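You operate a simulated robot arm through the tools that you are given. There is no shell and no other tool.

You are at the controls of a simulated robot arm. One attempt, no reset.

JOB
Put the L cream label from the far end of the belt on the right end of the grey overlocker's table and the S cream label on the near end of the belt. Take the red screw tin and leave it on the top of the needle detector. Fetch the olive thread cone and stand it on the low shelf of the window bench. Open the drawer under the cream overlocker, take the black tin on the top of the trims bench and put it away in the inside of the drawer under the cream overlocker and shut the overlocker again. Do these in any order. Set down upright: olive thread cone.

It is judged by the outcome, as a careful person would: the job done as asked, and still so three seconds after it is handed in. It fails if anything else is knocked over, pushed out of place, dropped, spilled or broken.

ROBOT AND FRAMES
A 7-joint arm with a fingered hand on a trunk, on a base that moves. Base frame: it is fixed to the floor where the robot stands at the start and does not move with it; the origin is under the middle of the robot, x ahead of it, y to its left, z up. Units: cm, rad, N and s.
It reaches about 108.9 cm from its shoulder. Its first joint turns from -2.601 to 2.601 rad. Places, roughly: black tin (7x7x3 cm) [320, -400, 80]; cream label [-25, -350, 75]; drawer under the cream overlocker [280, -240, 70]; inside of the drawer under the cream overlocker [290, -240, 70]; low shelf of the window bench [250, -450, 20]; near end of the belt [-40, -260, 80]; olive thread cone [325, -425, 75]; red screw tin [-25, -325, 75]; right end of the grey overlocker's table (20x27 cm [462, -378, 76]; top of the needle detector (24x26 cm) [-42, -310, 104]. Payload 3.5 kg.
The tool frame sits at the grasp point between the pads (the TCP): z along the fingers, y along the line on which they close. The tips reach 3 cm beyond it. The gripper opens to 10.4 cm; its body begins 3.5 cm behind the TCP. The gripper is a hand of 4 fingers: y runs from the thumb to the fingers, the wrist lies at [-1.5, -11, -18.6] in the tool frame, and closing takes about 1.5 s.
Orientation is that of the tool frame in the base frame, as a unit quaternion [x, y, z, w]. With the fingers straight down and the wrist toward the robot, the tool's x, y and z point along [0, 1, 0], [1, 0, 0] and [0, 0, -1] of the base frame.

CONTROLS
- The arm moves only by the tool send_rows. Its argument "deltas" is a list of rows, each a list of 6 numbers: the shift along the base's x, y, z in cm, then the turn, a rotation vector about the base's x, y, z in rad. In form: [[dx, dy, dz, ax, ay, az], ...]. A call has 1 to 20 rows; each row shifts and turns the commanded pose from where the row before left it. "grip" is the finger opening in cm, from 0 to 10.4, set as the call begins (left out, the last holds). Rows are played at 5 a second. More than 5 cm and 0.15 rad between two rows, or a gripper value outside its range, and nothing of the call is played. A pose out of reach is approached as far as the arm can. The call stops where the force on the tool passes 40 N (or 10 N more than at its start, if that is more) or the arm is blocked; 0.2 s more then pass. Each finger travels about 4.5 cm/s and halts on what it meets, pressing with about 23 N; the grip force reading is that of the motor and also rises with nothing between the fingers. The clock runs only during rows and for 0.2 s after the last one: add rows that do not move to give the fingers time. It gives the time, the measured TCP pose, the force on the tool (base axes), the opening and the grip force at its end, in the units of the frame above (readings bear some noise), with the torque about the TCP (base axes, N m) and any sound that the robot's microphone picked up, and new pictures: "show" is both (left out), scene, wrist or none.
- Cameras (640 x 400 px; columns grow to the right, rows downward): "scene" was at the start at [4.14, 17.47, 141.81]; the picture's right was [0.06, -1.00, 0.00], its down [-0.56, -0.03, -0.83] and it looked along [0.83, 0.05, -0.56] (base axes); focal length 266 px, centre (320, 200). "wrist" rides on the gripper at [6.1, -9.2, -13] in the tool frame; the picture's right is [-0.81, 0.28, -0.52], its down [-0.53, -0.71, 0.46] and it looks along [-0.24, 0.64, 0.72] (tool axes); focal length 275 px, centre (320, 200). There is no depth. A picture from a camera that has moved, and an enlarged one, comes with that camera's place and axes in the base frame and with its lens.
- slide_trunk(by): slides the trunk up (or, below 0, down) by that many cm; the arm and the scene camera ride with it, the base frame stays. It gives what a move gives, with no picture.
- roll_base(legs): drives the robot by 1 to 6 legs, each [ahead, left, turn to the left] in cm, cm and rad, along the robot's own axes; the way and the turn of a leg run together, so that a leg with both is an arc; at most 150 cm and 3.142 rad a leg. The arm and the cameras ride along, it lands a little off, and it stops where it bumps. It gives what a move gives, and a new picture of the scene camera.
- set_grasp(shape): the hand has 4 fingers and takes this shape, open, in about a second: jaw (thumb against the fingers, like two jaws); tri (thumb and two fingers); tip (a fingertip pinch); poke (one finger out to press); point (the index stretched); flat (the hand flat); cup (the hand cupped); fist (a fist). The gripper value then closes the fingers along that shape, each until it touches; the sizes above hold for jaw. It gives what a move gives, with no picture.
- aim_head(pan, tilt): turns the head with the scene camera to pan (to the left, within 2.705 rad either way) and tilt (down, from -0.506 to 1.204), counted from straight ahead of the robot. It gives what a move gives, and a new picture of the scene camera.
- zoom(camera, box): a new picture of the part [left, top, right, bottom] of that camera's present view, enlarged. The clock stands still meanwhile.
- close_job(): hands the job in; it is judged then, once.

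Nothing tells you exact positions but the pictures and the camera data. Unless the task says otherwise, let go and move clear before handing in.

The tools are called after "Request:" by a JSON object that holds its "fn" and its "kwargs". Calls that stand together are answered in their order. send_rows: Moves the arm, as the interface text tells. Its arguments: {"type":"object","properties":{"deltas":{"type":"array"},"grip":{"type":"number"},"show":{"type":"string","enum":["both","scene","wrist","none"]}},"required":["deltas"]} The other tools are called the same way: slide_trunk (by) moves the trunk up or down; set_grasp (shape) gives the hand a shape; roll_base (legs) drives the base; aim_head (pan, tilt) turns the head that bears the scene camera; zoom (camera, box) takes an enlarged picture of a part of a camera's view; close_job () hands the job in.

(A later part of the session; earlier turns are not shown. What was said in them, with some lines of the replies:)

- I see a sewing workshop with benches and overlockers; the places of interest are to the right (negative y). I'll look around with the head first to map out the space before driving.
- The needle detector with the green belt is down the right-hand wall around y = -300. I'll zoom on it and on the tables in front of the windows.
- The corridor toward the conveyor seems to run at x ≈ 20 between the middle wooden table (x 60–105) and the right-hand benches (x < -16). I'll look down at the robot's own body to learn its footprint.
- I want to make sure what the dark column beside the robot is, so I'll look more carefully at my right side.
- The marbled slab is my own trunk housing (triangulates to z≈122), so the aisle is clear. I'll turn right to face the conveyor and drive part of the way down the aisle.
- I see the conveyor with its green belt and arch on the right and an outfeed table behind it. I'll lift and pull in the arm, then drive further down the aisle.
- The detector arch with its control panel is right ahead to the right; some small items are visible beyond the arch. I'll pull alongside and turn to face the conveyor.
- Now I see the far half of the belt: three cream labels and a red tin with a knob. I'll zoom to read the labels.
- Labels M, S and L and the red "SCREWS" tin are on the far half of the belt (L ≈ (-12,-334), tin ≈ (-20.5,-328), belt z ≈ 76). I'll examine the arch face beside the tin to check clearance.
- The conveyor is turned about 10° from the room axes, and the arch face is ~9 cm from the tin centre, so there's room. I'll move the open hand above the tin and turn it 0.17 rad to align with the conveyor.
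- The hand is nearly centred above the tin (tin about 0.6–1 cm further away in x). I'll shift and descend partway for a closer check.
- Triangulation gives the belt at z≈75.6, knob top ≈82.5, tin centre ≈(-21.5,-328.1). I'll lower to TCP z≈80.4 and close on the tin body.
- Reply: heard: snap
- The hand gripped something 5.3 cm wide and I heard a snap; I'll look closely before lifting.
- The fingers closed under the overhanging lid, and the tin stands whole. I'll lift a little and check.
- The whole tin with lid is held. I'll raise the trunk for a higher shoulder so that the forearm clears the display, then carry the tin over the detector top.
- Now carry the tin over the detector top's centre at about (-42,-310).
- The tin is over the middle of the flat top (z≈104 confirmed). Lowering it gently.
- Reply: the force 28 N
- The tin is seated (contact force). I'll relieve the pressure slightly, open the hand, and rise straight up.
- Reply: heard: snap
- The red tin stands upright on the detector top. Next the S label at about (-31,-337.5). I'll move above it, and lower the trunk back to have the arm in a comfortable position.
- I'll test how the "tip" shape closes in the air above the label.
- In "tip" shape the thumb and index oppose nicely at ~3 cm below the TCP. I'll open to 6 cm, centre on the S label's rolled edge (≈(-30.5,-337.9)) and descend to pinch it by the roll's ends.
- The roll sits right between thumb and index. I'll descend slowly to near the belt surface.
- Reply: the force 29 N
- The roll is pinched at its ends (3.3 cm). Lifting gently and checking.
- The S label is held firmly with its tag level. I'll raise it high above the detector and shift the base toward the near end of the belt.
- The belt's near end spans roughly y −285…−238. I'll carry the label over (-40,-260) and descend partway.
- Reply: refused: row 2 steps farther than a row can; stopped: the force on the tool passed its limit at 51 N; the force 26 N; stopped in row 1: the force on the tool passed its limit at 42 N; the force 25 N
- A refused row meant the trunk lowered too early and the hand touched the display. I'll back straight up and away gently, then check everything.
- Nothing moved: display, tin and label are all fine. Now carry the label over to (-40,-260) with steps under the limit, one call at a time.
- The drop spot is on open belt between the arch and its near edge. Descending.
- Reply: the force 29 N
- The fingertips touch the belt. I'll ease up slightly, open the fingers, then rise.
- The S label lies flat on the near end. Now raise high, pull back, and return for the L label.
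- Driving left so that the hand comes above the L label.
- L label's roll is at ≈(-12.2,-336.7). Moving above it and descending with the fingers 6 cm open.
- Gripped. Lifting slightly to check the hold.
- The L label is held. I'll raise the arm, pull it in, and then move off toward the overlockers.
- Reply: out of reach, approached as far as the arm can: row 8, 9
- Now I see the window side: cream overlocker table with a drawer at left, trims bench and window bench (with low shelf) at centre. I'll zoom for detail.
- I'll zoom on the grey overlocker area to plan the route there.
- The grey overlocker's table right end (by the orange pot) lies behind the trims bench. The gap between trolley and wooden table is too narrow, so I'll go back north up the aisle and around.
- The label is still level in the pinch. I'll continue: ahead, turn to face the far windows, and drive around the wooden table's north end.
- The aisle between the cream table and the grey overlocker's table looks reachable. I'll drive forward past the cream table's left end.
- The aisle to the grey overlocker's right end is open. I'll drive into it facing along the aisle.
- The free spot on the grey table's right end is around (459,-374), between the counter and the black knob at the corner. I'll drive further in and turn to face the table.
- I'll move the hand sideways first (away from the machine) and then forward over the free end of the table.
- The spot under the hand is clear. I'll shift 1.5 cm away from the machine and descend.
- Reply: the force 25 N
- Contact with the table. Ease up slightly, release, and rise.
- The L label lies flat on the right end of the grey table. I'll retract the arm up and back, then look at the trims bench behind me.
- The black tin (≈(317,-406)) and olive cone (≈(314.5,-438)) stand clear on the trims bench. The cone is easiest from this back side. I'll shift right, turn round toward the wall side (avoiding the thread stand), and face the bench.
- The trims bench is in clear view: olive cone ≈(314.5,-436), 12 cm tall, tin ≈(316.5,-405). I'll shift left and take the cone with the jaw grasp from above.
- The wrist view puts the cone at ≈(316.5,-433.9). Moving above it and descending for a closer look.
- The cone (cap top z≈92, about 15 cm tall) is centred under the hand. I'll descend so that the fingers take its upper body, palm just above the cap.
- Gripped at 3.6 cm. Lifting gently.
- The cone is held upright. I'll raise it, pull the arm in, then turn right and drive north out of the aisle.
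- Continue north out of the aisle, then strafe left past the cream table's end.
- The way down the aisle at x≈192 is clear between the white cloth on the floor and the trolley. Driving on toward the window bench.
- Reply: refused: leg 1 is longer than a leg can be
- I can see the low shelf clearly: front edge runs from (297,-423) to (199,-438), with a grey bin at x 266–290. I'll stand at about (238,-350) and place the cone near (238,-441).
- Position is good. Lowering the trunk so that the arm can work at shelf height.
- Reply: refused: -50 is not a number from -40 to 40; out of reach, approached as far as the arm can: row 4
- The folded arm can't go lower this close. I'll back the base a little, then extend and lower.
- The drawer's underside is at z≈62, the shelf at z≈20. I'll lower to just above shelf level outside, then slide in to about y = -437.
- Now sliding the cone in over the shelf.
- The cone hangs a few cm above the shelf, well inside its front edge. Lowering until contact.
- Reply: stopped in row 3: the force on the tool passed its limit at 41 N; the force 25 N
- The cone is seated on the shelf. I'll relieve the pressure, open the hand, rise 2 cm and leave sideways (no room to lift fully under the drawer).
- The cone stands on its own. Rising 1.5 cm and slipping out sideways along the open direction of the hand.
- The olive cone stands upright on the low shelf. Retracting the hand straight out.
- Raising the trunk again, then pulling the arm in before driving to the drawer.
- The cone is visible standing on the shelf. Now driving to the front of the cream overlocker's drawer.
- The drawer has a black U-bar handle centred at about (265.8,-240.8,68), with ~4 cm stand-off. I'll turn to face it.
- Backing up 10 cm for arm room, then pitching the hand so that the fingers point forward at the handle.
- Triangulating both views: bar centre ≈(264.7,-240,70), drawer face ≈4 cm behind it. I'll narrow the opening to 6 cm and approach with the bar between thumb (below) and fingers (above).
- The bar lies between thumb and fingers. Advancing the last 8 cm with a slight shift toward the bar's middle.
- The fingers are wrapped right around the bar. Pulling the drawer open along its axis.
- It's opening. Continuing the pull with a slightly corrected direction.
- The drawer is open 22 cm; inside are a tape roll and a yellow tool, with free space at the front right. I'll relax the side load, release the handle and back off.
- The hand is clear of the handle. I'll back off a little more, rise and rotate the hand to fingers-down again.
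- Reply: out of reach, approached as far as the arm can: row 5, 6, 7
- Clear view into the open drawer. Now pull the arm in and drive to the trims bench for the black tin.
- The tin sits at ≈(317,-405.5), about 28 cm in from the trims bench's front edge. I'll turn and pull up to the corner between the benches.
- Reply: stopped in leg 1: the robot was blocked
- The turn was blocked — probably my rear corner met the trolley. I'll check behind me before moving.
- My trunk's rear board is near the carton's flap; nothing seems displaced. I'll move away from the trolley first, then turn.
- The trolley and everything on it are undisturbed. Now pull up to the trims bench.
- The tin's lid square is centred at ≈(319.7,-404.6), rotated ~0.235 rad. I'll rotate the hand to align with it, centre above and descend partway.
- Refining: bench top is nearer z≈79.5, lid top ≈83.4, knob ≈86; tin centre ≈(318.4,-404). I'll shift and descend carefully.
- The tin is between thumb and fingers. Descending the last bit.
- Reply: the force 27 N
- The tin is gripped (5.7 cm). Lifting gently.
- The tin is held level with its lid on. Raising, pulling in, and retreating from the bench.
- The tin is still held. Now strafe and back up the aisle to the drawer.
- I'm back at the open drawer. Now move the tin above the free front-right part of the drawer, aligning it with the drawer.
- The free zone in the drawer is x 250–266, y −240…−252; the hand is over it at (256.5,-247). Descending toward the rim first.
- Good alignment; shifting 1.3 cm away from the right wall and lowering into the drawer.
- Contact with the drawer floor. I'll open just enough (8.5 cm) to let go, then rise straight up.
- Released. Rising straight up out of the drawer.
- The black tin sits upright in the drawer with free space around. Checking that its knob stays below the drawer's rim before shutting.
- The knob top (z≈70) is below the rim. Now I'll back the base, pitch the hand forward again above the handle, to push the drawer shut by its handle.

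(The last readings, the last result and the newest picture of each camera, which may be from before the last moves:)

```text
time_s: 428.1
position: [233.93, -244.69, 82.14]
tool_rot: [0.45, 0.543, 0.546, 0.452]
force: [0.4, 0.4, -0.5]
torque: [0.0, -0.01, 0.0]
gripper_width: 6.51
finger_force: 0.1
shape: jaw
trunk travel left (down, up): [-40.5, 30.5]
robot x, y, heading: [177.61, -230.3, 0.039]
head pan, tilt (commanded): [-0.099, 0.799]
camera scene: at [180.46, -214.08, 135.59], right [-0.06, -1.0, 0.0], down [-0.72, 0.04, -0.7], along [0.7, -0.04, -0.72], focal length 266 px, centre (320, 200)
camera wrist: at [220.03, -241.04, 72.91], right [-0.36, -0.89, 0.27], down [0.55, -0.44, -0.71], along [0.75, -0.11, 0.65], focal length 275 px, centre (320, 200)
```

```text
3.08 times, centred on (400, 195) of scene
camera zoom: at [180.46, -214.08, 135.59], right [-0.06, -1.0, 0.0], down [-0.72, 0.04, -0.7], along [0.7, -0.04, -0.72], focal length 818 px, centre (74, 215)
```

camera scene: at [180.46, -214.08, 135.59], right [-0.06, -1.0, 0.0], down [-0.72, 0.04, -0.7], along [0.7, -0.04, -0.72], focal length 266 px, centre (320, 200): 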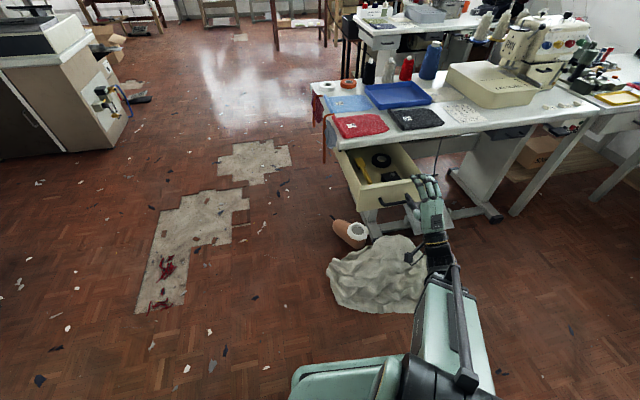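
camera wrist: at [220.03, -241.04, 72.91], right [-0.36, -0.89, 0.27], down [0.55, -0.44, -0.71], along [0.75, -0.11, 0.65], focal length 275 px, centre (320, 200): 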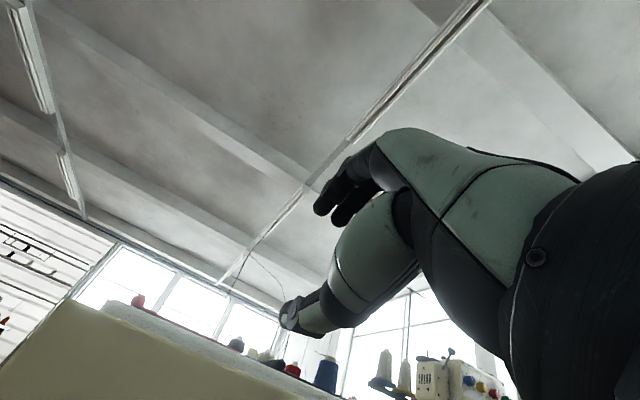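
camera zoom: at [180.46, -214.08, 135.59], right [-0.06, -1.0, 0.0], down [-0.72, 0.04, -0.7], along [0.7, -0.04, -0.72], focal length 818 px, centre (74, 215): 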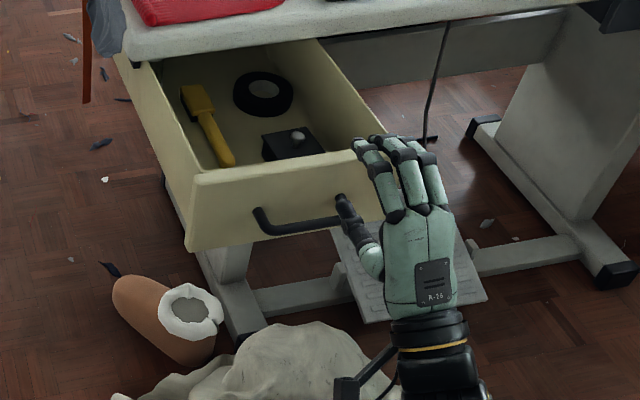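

Request:
{"fn": "send_rows", "kwargs": {"deltas": [[0, 0.3, -3.2, 0, 0, 0], [0, 0.3, -3.2, 0, 0, 0], [0, 0, -3.2, 0, 0, 0], [0, 0, -3.1, 0, 0, 0], [0, 0, 0, 0, 0, 0]], "show": "both"}}

Request:
{"fn": "zoom", "kwargs": {"camera": "wrist", "box": [120, 180, 440, 400]}}

Request:
{"fn": "zoom", "kwargs": {"camera": "scene", "box": [330, 130, 470, 260]}}

```text
time_s: 429.3
position: [233.95, -243.75, 69.62]
tool_rot: [0.451, 0.542, 0.546, 0.453]
force: [0.4, -0.2, 0.3]
torque: [0.02, 0.01, 0.0]
gripper_width: 6.54
finger_force: 0.0
shape: jaw
trunk travel left (down, up): [-40.5, 30.5]
robot x, y, heading: [178.0, -230.5, 0.037]
head pan, tilt (commanded): [-0.099, 0.799]
camera scene: at [180.46, -214.08, 135.59], right [-0.06, -1.0, 0.0], down [-0.72, 0.04, -0.7], along [0.7, -0.04, -0.72], focal length 266 px, centre (320, 200)
camera wrist: at [220.12, -240.25, 60.36], right [-0.36, -0.89, 0.27], down [0.55, -0.44, -0.71], along [0.75, -0.11, 0.65], focal length 275 px, centre (320, 200)
```

scene: 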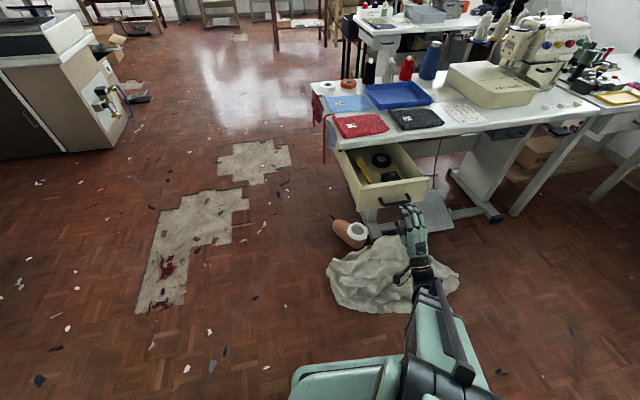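
wrist: 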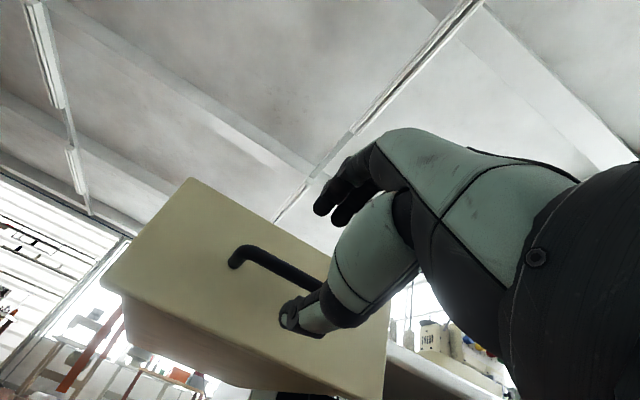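

```text
1.82 times, centred on (280, 290) of wrist
camera zoom: at [220.12, -240.25, 60.36], right [-0.36, -0.89, 0.27], down [0.55, -0.44, -0.71], along [0.75, -0.11, 0.65], focal length 500 px, centre (393, 36)
```

zoom: 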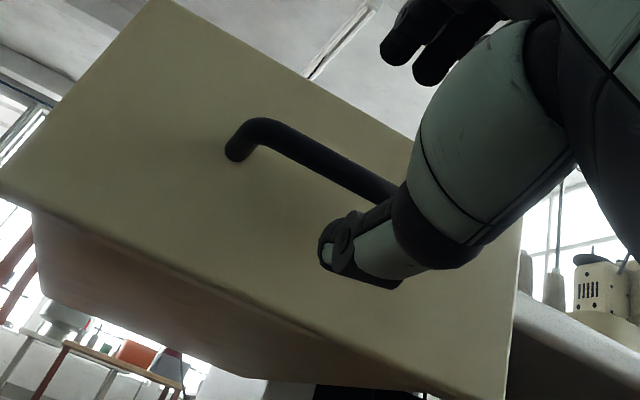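

```text
3.08 times, centred on (400, 195) of scene
camera zoom: at [180.46, -214.08, 135.59], right [-0.06, -1.0, 0.0], down [-0.72, 0.04, -0.7], along [0.7, -0.04, -0.72], focal length 818 px, centre (74, 215)
```

zoom: 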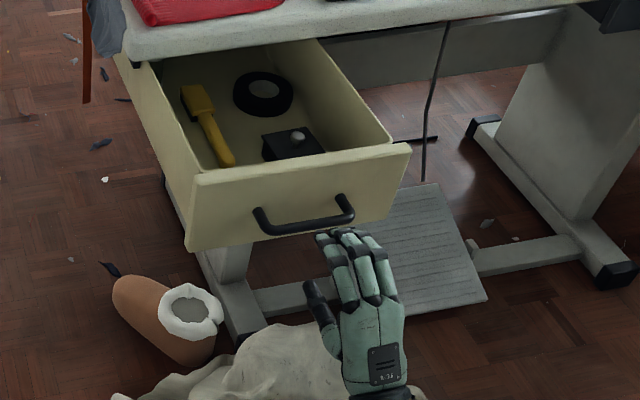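

Same geometry as before. Advancing onto the bar and closing around it.

Request:
{"fn": "send_rows", "kwargs": {"deltas": [[2, 0.35, 0, 0, 0, 0], [2, 0.35, 0, 0, 0, 0], [2, 0.35, 0, 0, 0, 0], [1.9, 0.2, 0, 0, 0, 0], [0, 0, 0, 0, 0, 0]], "show": "wrist"}}

Request:
{"fn": "send_rows", "kwargs": {"deltas": [[0, 0, 0, 0, 0, 0], [0, 0, 0, 0, 0, 0], [0, 0, 0, 0, 0, 0], [0, 0, 0, 0, 0, 0], [0, 0, 0, 0, 0, 0], [0, 0, 0, 0, 0, 0], [0, 0, 0, 0, 0, 0]], "grip": 0, "show": "both"}}

Request:
{"fn": "zoom", "kwargs": {"camera": "wrist", "box": [120, 180, 440, 400]}}

```text
time_s: 430.5
position: [242.01, -242.8, 69.68]
tool_rot: [0.451, 0.542, 0.546, 0.453]
force: [0.0, 0.0, 0.6]
torque: [-0.03, 0.02, -0.02]
gripper_width: 6.54
finger_force: 0.0
shape: jaw
trunk travel left (down, up): [-40.5, 30.5]
robot x, y, heading: [177.28, -230.3, 0.035]
head pan, tilt (commanded): [-0.099, 0.799]
camera wrist: at [228.11, -239.13, 60.39], right [-0.36, -0.89, 0.27], down [0.55, -0.44, -0.71], along [0.75, -0.11, 0.65], focal length 275 px, centre (320, 200)
```

wrist: 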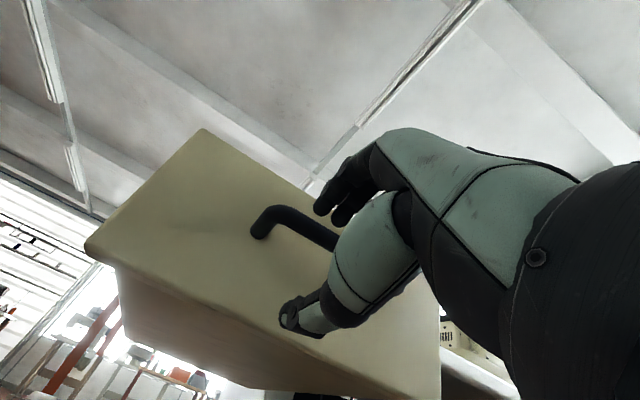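

```text
time_s: 432.1
position: [241.88, -242.71, 69.55]
tool_rot: [0.451, 0.543, 0.545, 0.453]
force: [1.3, -0.7, -2.5]
torque: [-0.05, -0.02, 0.03]
gripper_width: 0.0
finger_force: 22.6
shape: jaw
trunk travel left (down, up): [-40.5, 30.5]
robot x, y, heading: [177.58, -230.66, 0.039]
head pan, tilt (commanded): [-0.099, 0.799]
camera scene: at [180.48, -214.09, 135.59], right [-0.06, -1.0, 0.0], down [-0.72, 0.04, -0.7], along [0.7, -0.04, -0.72], focal length 266 px, centre (320, 200)
camera wrist: at [228.1, -239.14, 60.37], right [-0.36, -0.89, 0.27], down [0.55, -0.44, -0.71], along [0.75, -0.11, 0.65], focal length 275 px, centre (320, 200)
```

scene: 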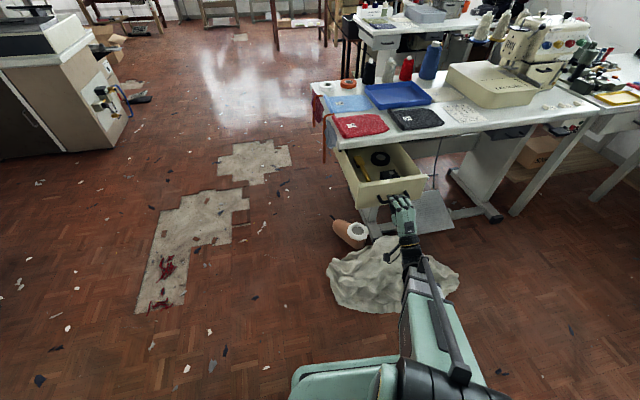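
wrist: 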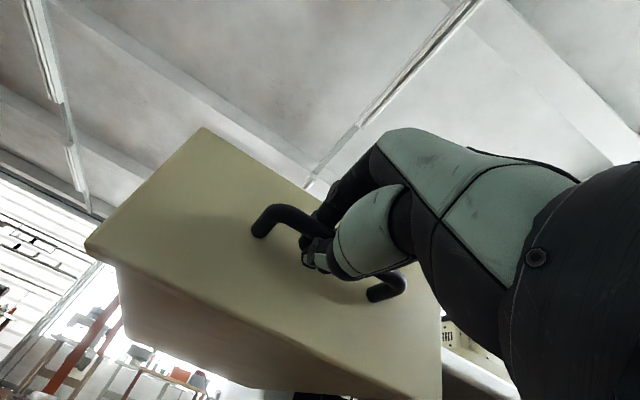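

```text
1.82 times, centred on (280, 290) of wrist
camera zoom: at [228.1, -239.14, 60.37], right [-0.36, -0.89, 0.27], down [0.55, -0.44, -0.71], along [0.75, -0.11, 0.65], focal length 500 px, centre (393, 36)
```

zoom: 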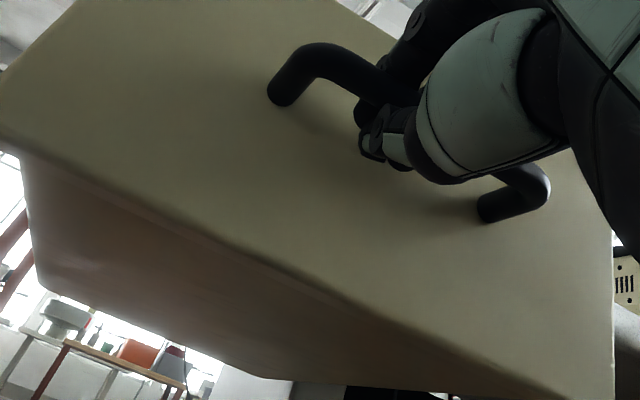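

Hooked on the handle. Pushing the drawer shut smoothly.

Request:
{"fn": "send_rows", "kwargs": {"deltas": [[0.7, 0.12, 0, 0, 0, 0], [1.2, 0.22, 0, 0, 0, 0], [1.5, 0.27, 0, 0, 0, 0], [1.5, 0.27, 0, 0, 0, 0], [1.5, 0.27, 0, 0, 0, 0], [1.5, 0.27, 0, 0, 0, 0], [1.5, 0.27, 0, 0, 0, 0], [1.5, 0.27, 0, 0, 0, 0], [1.5, 0.27, 0, 0, 0, 0]], "show": "scene"}}

Request:
{"fn": "zoom", "kwargs": {"camera": "scene", "box": [320, 110, 460, 230]}}

```text
time_s: 434.1
position: [254.15, -240.51, 69.74]
tool_rot: [0.452, 0.541, 0.545, 0.454]
force: [2.6, -9.6, -8.0]
torque: [-0.05, 0.05, -0.04]
gripper_width: 0.0
finger_force: 23.3
shape: jaw
trunk travel left (down, up): [-40.5, 30.5]
robot x, y, heading: [177.73, -230.6, 0.038]
head pan, tilt (commanded): [-0.099, 0.799]
camera scene: at [180.54, -214.16, 135.6], right [-0.06, -1.0, 0.0], down [-0.72, 0.04, -0.7], along [0.7, -0.04, -0.72], focal length 266 px, centre (320, 200)
```

scene: 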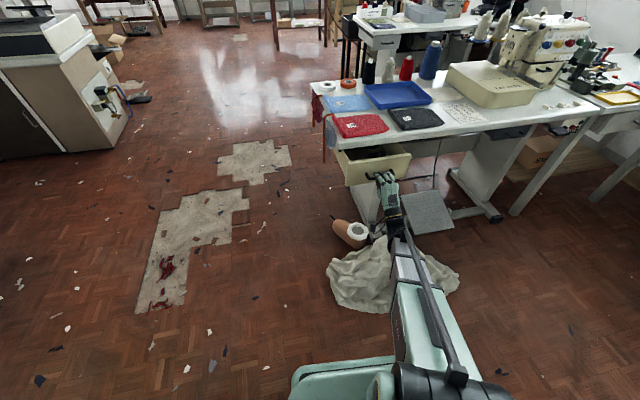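

```text
3.33 times, centred on (390, 170) of scene
camera zoom: at [180.54, -214.16, 135.6], right [-0.06, -1.0, 0.0], down [-0.72, 0.04, -0.7], along [0.7, -0.04, -0.72], focal length 886 px, centre (87, 300)
```

zoom: 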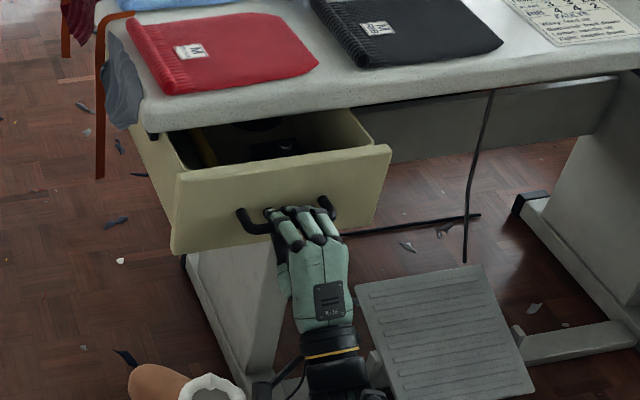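

Request:
{"fn": "send_rows", "kwargs": {"deltas": [[1.2, 0.15, -0.15, 0, 0, 0], [1.5, 0.26, 0, 0, 0, 0], [1.5, 0.26, 0, 0, 0, 0], [1.5, 0.26, 0, 0, 0, 0], [1.3, 0.23, 0, 0, 0, 0], [1.0, 0.18, 0, 0, 0, 0]], "show": "scene"}}

Request:
{"fn": "zoom", "kwargs": {"camera": "scene", "box": [320, 110, 460, 230]}}

```text
time_s: 435.5
position: [262.26, -239.17, 69.55]
tool_rot: [0.45, 0.543, 0.546, 0.453]
force: [0.3, -2.8, 2.6]
torque: [-0.06, 0.0, 0.02]
gripper_width: 0.0
finger_force: 22.8
shape: jaw
trunk travel left (down, up): [-40.5, 30.5]
robot x, y, heading: [177.59, -229.97, 0.039]
head pan, tilt (commanded): [-0.099, 0.799]
camera scene: at [180.43, -214.09, 135.6], right [-0.06, -1.0, 0.0], down [-0.72, 0.04, -0.7], along [0.7, -0.04, -0.72], focal length 266 px, centre (320, 200)
```

scene: 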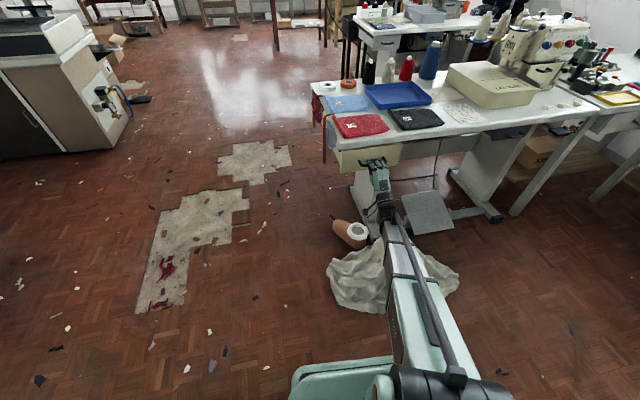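

```text
3.33 times, centred on (390, 170) of scene
camera zoom: at [180.43, -214.09, 135.6], right [-0.06, -1.0, 0.0], down [-0.72, 0.04, -0.7], along [0.7, -0.04, -0.72], focal length 886 px, centre (87, 300)
```

zoom: 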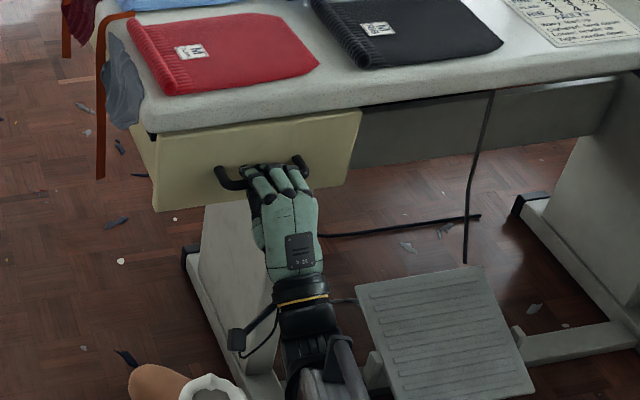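

Almost shut; pushing the last bit until it meets its stop.

Request:
{"fn": "send_rows", "kwargs": {"deltas": [[0.6, 0.11, 0, 0, 0, 0], [0.6, 0.11, 0, 0, 0, 0], [0.5, 0.09, 0, 0, 0, 0], [0, 0, 0, 0, 0, 0]], "show": "none"}}

Request:
{"fn": "send_rows", "kwargs": {"deltas": [[0.4, 0.07, 0, 0, 0, 0], [0.4, 0.07, 0, 0, 0, 0], [0, 0, 0, 0, 0, 0]], "show": "scene"}}

Request:
{"fn": "zoom", "kwargs": {"camera": "scene", "box": [320, 110, 460, 230]}}

```text
time_s: 436.5
position: [264.12, -238.87, 69.62]
tool_rot: [0.45, 0.543, 0.546, 0.452]
force: [-0.5, 0.2, -1.7]
torque: [-0.03, -0.01, -0.01]
gripper_width: 0.0
finger_force: 22.9
shape: jaw
trunk travel left (down, up): [-40.5, 30.5]
robot x, y, heading: [177.42, -230.0, 0.04]
head pan, tilt (commanded): [-0.099, 0.799]
```

```text
time_s: 437.1
position: [264.22, -238.88, 69.61]
tool_rot: [0.45, 0.542, 0.547, 0.453]
force: [-9.7, -0.8, -2.1]
torque: [-0.05, -0.06, 0.06]
gripper_width: 0.0
finger_force: 23.3
shape: jaw
trunk travel left (down, up): [-40.5, 30.5]
robot x, y, heading: [177.35, -230.36, 0.036]
head pan, tilt (commanded): [-0.099, 0.799]
stopped in row 2: the force on the tool passed its limit at 47 N (the readings are from after the stop); the commanded pose is now the measured one
camera scene: at [180.34, -214.09, 135.6], right [-0.06, -1.0, 0.0], down [-0.72, 0.04, -0.7], along [0.7, -0.04, -0.72], focal length 266 px, centre (320, 200)
```

scene: 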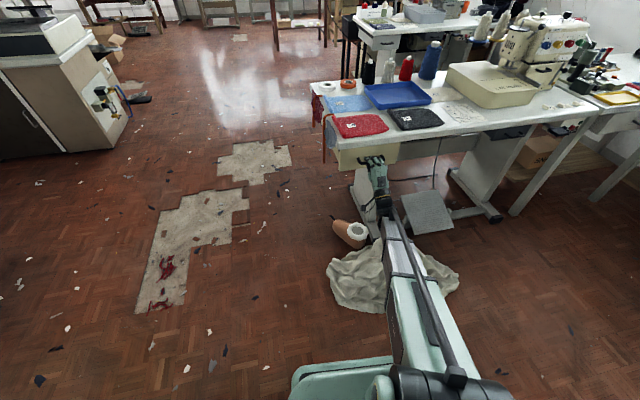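

```text
3.33 times, centred on (390, 170) of scene
camera zoom: at [180.34, -214.09, 135.6], right [-0.06, -1.0, 0.0], down [-0.72, 0.04, -0.7], along [0.7, -0.04, -0.72], focal length 886 px, centre (87, 300)
```

zoom: 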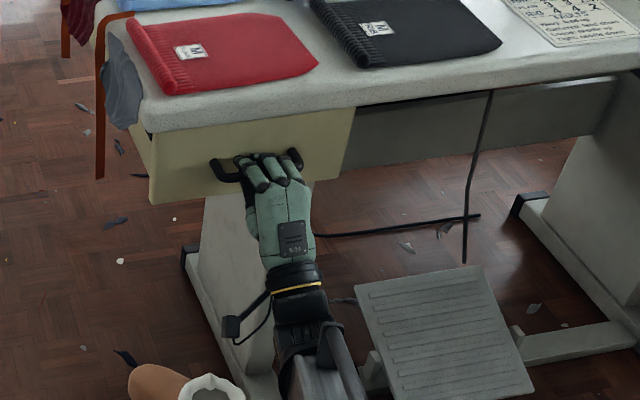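

The drawer has met its stop (matches its original closed position). Releasing the handle and withdrawing.

Request:
{"fn": "send_rows", "kwargs": {"deltas": [[0, 0, 0, 0, 0, 0], [0, 0, 0, 0, 0, 0], [0, 0, 0, 0, 0, 0], [0, 0, 0, 0, 0, 0], [0, 0, 0, 0, 0, 0], [0, 0, 0, 0, 0, 0]], "grip": 6.5, "show": "wrist"}}

Request:
{"fn": "send_rows", "kwargs": {"deltas": [[-1, -0.18, 0, 0, 0, 0], [-1.5, -0.27, 0, 0, 0, 0], [-2, -0.36, 0, 0, 0, 0], [-2, -0.36, 0, 0, 0, 0], [-2, -0.36, 0, 0, 0, 0], [-2, -0.36, 0, 0, 0, 0]], "show": "both"}}

Request:
{"fn": "zoom", "kwargs": {"camera": "scene", "box": [310, 110, 470, 250]}}

```text
time_s: 438.5
position: [264.22, -238.86, 69.65]
tool_rot: [0.45, 0.541, 0.547, 0.453]
force: [-22.7, -5.0, 5.5]
torque: [-0.02, 0.37, 0.04]
gripper_width: 5.82
finger_force: 0.1
shape: jaw
trunk travel left (down, up): [-40.5, 30.5]
robot x, y, heading: [177.52, -230.58, 0.04]
head pan, tilt (commanded): [-0.099, 0.799]
camera wrist: at [250.41, -235.29, 60.39], right [-0.36, -0.89, 0.27], down [0.55, -0.44, -0.71], along [0.75, -0.11, 0.65], focal length 275 px, centre (320, 200)
```

wrist: 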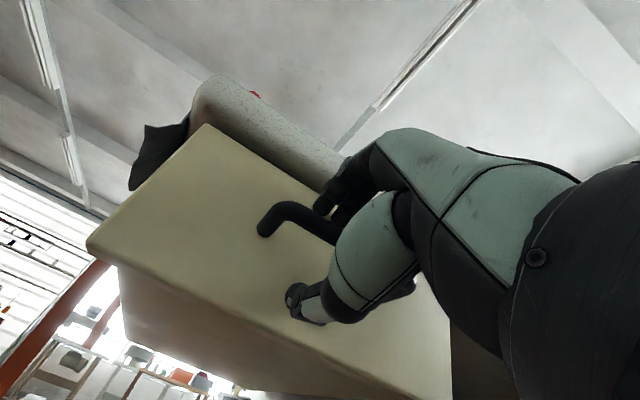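

```text
time_s: 439.9
position: [253.73, -240.75, 69.53]
tool_rot: [0.45, 0.542, 0.546, 0.453]
force: [0.3, -0.4, -0.4]
torque: [0.0, 0.0, -0.01]
gripper_width: 6.47
finger_force: 0.1
shape: jaw
trunk travel left (down, up): [-40.5, 30.5]
robot x, y, heading: [177.08, -230.2, 0.037]
head pan, tilt (commanded): [-0.099, 0.799]
camera scene: at [180.41, -214.09, 135.59], right [-0.06, -1.0, 0.0], down [-0.72, 0.04, -0.7], along [0.7, -0.04, -0.72], focal length 266 px, centre (320, 200)
camera wrist: at [239.96, -237.08, 60.32], right [-0.36, -0.89, 0.27], down [0.55, -0.44, -0.71], along [0.75, -0.11, 0.65], focal length 275 px, centre (320, 200)
```

scene: 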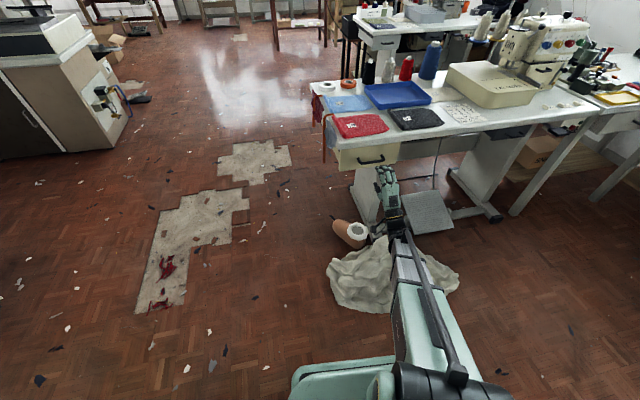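
wrist: 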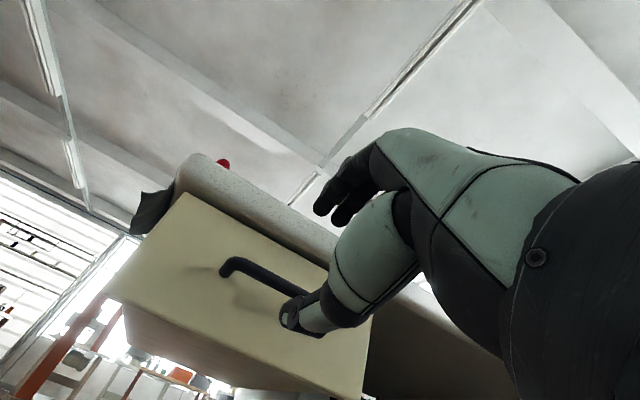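

```text
2.86 times, centred on (390, 180) of scene
camera zoom: at [180.41, -214.09, 135.59], right [-0.06, -1.0, 0.0], down [-0.72, 0.04, -0.7], along [0.7, -0.04, -0.72], focal length 759 px, centre (120, 257)
```

zoom: 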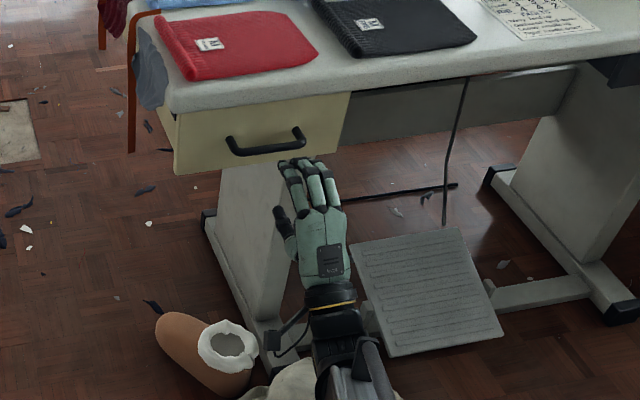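

The drawer is shut as at the start. I'll retract the hand well clear and do a last visual check.

Request:
{"fn": "send_rows", "kwargs": {"deltas": [[-2.5, -0.4, 0, 0, 0, 0], [-2.5, -0.4, 0, 0, 0, 0], [-2.5, -0.4, 0, 0, 0, 0], [-2, -0.3, 3, 0, 0, 0], [0, 0, 4, 0, 0, 0], [0, 0, 4, 0, 0, 0], [0, 0, 4, 0, 0, 0], [0, 0, 4, 0, 0, 0], [0, 0, 3, 0, 0, 0]], "show": "scene"}}

Request:
{"fn": "zoom", "kwargs": {"camera": "scene", "box": [310, 60, 470, 230]}}

Request:
{"fn": "aim_head", "kwargs": {"pan": -2.6, "tilt": 0.3}}

```text
time_s: 441.9
position: [244.41, -242.13, 91.46]
tool_rot: [0.451, 0.541, 0.546, 0.454]
force: [1.0, 0.5, 0.5]
torque: [0.01, 0.0, -0.02]
gripper_width: 6.45
finger_force: 0.1
shape: jaw
trunk travel left (down, up): [-40.5, 30.5]
robot x, y, heading: [177.74, -230.4, 0.033]
head pan, tilt (commanded): [-0.099, 0.799]
camera scene: at [180.41, -214.09, 135.59], right [-0.06, -1.0, 0.0], down [-0.72, 0.04, -0.7], along [0.7, -0.04, -0.72], focal length 266 px, centre (320, 200)
```

scene: 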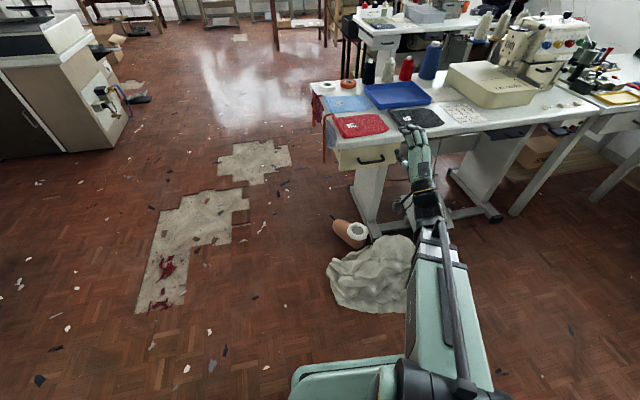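

```text
2.35 times, centred on (390, 145) of scene
camera zoom: at [180.41, -214.09, 135.59], right [-0.06, -1.0, 0.0], down [-0.72, 0.04, -0.7], along [0.7, -0.04, -0.72], focal length 625 px, centre (155, 329)
```

zoom: 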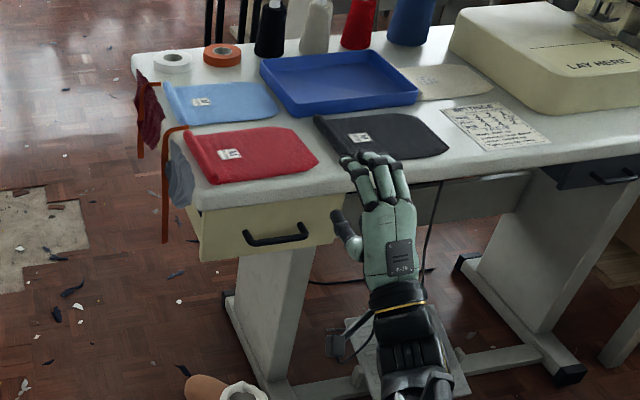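

```text
time_s: 444.1
position: [244.4, -242.19, 91.35]
tool_rot: [0.45, 0.542, 0.546, 0.453]
force: [0.5, 0.3, -0.2]
torque: [0.02, -0.03, 0.02]
gripper_width: 6.48
finger_force: 0.0
shape: jaw
trunk travel left (down, up): [-40.5, 30.5]
robot x, y, heading: [177.57, -230.51, 0.039]
head pan, tilt (commanded): [-2.601, 0.3]
camera scene: at [164.55, -218.72, 140.03], right [-0.55, 0.84, 0.0], down [0.25, 0.16, -0.96], along [-0.8, -0.52, -0.3], focal length 266 px, centre (320, 200)
```

scene: 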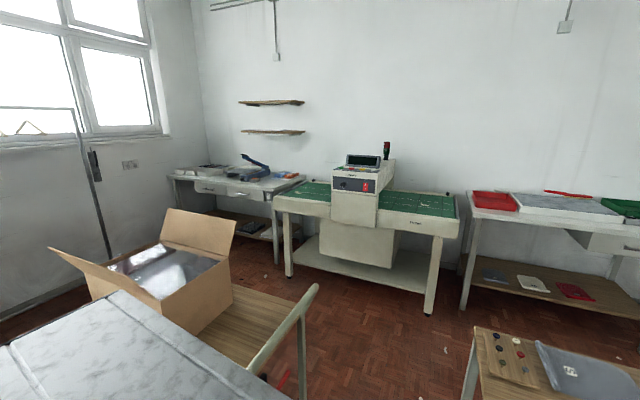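

Request:
{"fn": "zoom", "kwargs": {"camera": "scene", "box": [270, 130, 470, 250]}}

Request:
{"fn": "aim_head", "kwargs": {"pan": -1.2, "tilt": 0.5}}

Request:
{"fn": "aim_head", "kwargs": {"pan": -0.3, "tilt": 0.35}}

```text
3.20 times, centred on (370, 190) of scene
camera zoom: at [164.55, -218.72, 140.03], right [-0.55, 0.84, 0.0], down [0.25, 0.16, -0.96], along [-0.8, -0.52, -0.3], focal length 850 px, centre (160, 232)
```

zoom: 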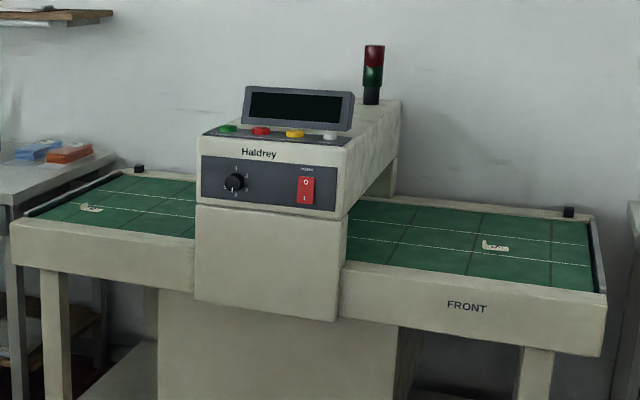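

```text
time_s: 445.7
position: [244.41, -242.17, 91.29]
tool_rot: [0.45, 0.542, 0.547, 0.453]
force: [0.0, 0.7, 0.3]
torque: [0.03, 0.0, -0.01]
gripper_width: 6.47
finger_force: 0.1
shape: jaw
trunk travel left (down, up): [-40.5, 30.5]
robot x, y, heading: [177.62, -230.24, 0.036]
head pan, tilt (commanded): [-1.201, 0.499]
camera scene: at [175.97, -221.95, 138.19], right [-0.92, -0.4, 0.0], down [-0.19, 0.44, -0.88], along [0.35, -0.81, -0.48], focal length 266 px, centre (320, 200)
```

scene: 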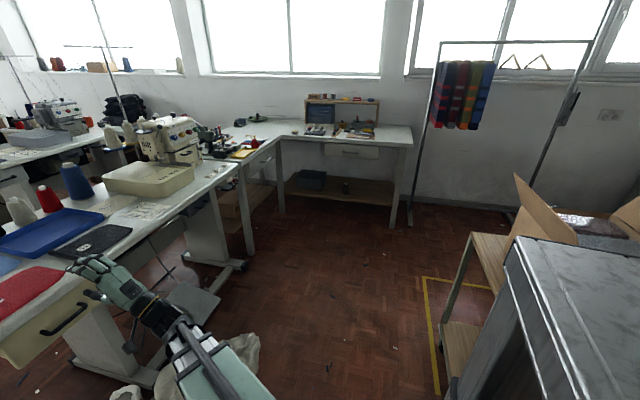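

```text
time_s: 446.9
position: [244.52, -242.11, 91.18]
tool_rot: [0.45, 0.542, 0.546, 0.453]
force: [-0.9, -0.1, 0.6]
torque: [-0.02, -0.02, 0.01]
gripper_width: 6.47
finger_force: 0.1
shape: jaw
trunk travel left (down, up): [-40.5, 30.5]
robot x, y, heading: [177.76, -230.31, 0.035]
head pan, tilt (commanded): [-0.3, 0.351]
camera scene: at [181.35, -216.01, 139.56], right [-0.26, -0.97, 0.0], down [-0.33, 0.09, -0.94], along [0.91, -0.24, -0.34], focal length 266 px, centre (320, 200)
```

scene: 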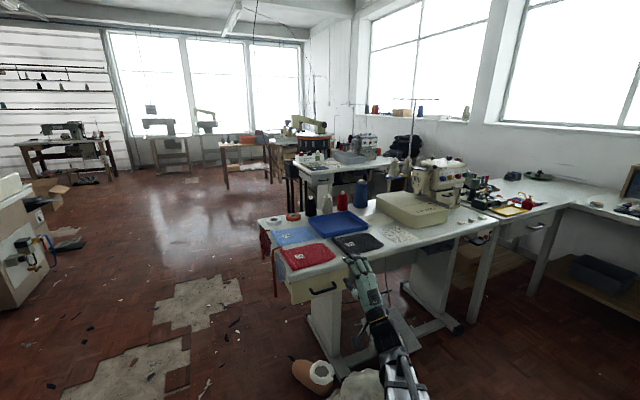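

S label, cone and drawer all look right. The red tin is hidden behind the display from here, so I'll raise the trunk for a quick look.

Request:
{"fn": "slide_trunk", "kwargs": {"by": 30}}

Request:
{"fn": "aim_head", "kwargs": {"pan": -2.6, "tilt": 0.3}}

Request:
{"fn": "zoom", "kwargs": {"camera": "scene", "box": [270, 130, 470, 260]}}

```text
time_s: 449.9
position: [244.42, -242.21, 121.36]
tool_rot: [0.45, 0.543, 0.546, 0.452]
force: [0.7, 0.1, -0.6]
torque: [-0.03, 0.03, 0.04]
gripper_width: 6.48
finger_force: 0.0
shape: jaw
trunk travel left (down, up): [-70.5, 0.5]
robot x, y, heading: [177.89, -230.5, 0.035]
head pan, tilt (commanded): [-0.3, 0.351]
```

```text
time_s: 452.0
position: [244.34, -242.06, 121.37]
tool_rot: [0.45, 0.542, 0.547, 0.452]
force: [0.0, 0.0, 0.1]
torque: [-0.01, -0.02, 0.01]
gripper_width: 6.48
finger_force: 0.1
shape: jaw
trunk travel left (down, up): [-70.5, 0.5]
robot x, y, heading: [177.41, -230.2, 0.038]
head pan, tilt (commanded): [-2.601, 0.3]
camera scene: at [164.55, -218.72, 170.03], right [-0.55, 0.84, 0.0], down [0.25, 0.16, -0.96], along [-0.8, -0.52, -0.3], focal length 266 px, centre (320, 200)
```

scene: 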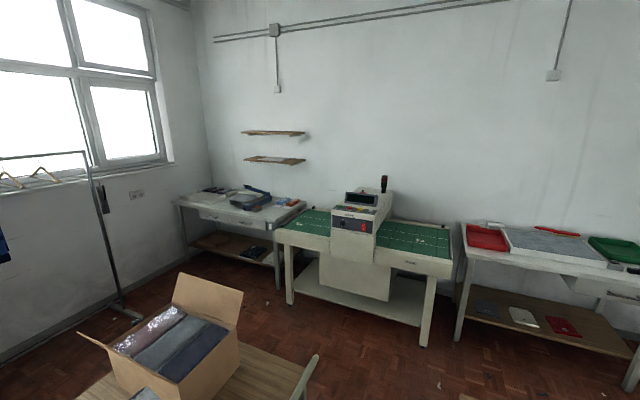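

```text
3.08 times, centred on (370, 195) of scene
camera zoom: at [164.55, -218.72, 170.03], right [-0.55, 0.84, 0.0], down [0.25, 0.16, -0.96], along [-0.8, -0.52, -0.3], focal length 818 px, centre (166, 215)
```

zoom: 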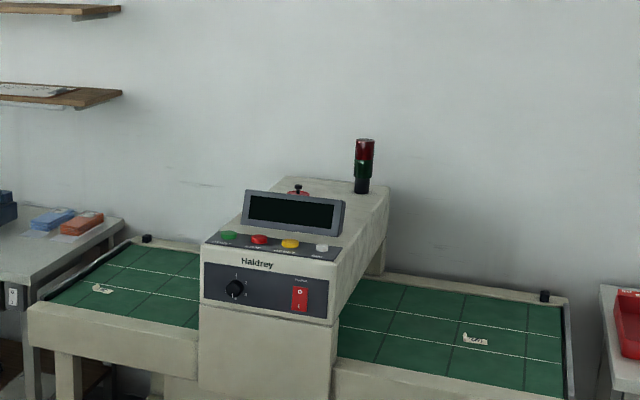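

Everything I can see is in place:
- The red screw tin stands on the needle detector.
- The S label is on the near end of the belt.
- The cone is upright on the low shelf.
- The drawer is shut with the black tin inside.

I placed the L label on the right end of the grey overlocker's table earlier. The hand is empty and clear, so I'm handing in.

Request:
{"fn": "close_job", "kwargs": {}}

```text
The job is handed in.
```

I did all five parts of the job and handed it in; the hand was empty and clear when I did.

- **L label:** it lies flat, face up, on the right end of the grey overlocker's table.
- **S label:** it lies flat, face up, on the near end of the belt.
- **Red screw tin:** it stands upright on top of the needle detector.
- **Olive thread cone:** it stands upright on the low shelf of the window bench.
- **Black tin:** it sits upright in the drawer under the cream overlocker, and the drawer is pushed shut against its stop.

I checked the S label, red tin, cone and drawer again just before handing in. I did not look at the L label again at the end, but it looked right when I placed it and when I passed it on the way to the trims bench.

There were two unplanned contacts. While carrying the S label, the hand pressed on the needle detector's display with about 50 N. Later, the base was blocked while turning beside the trolley. I looked afterwards and saw nothing moved or damaged in either case.
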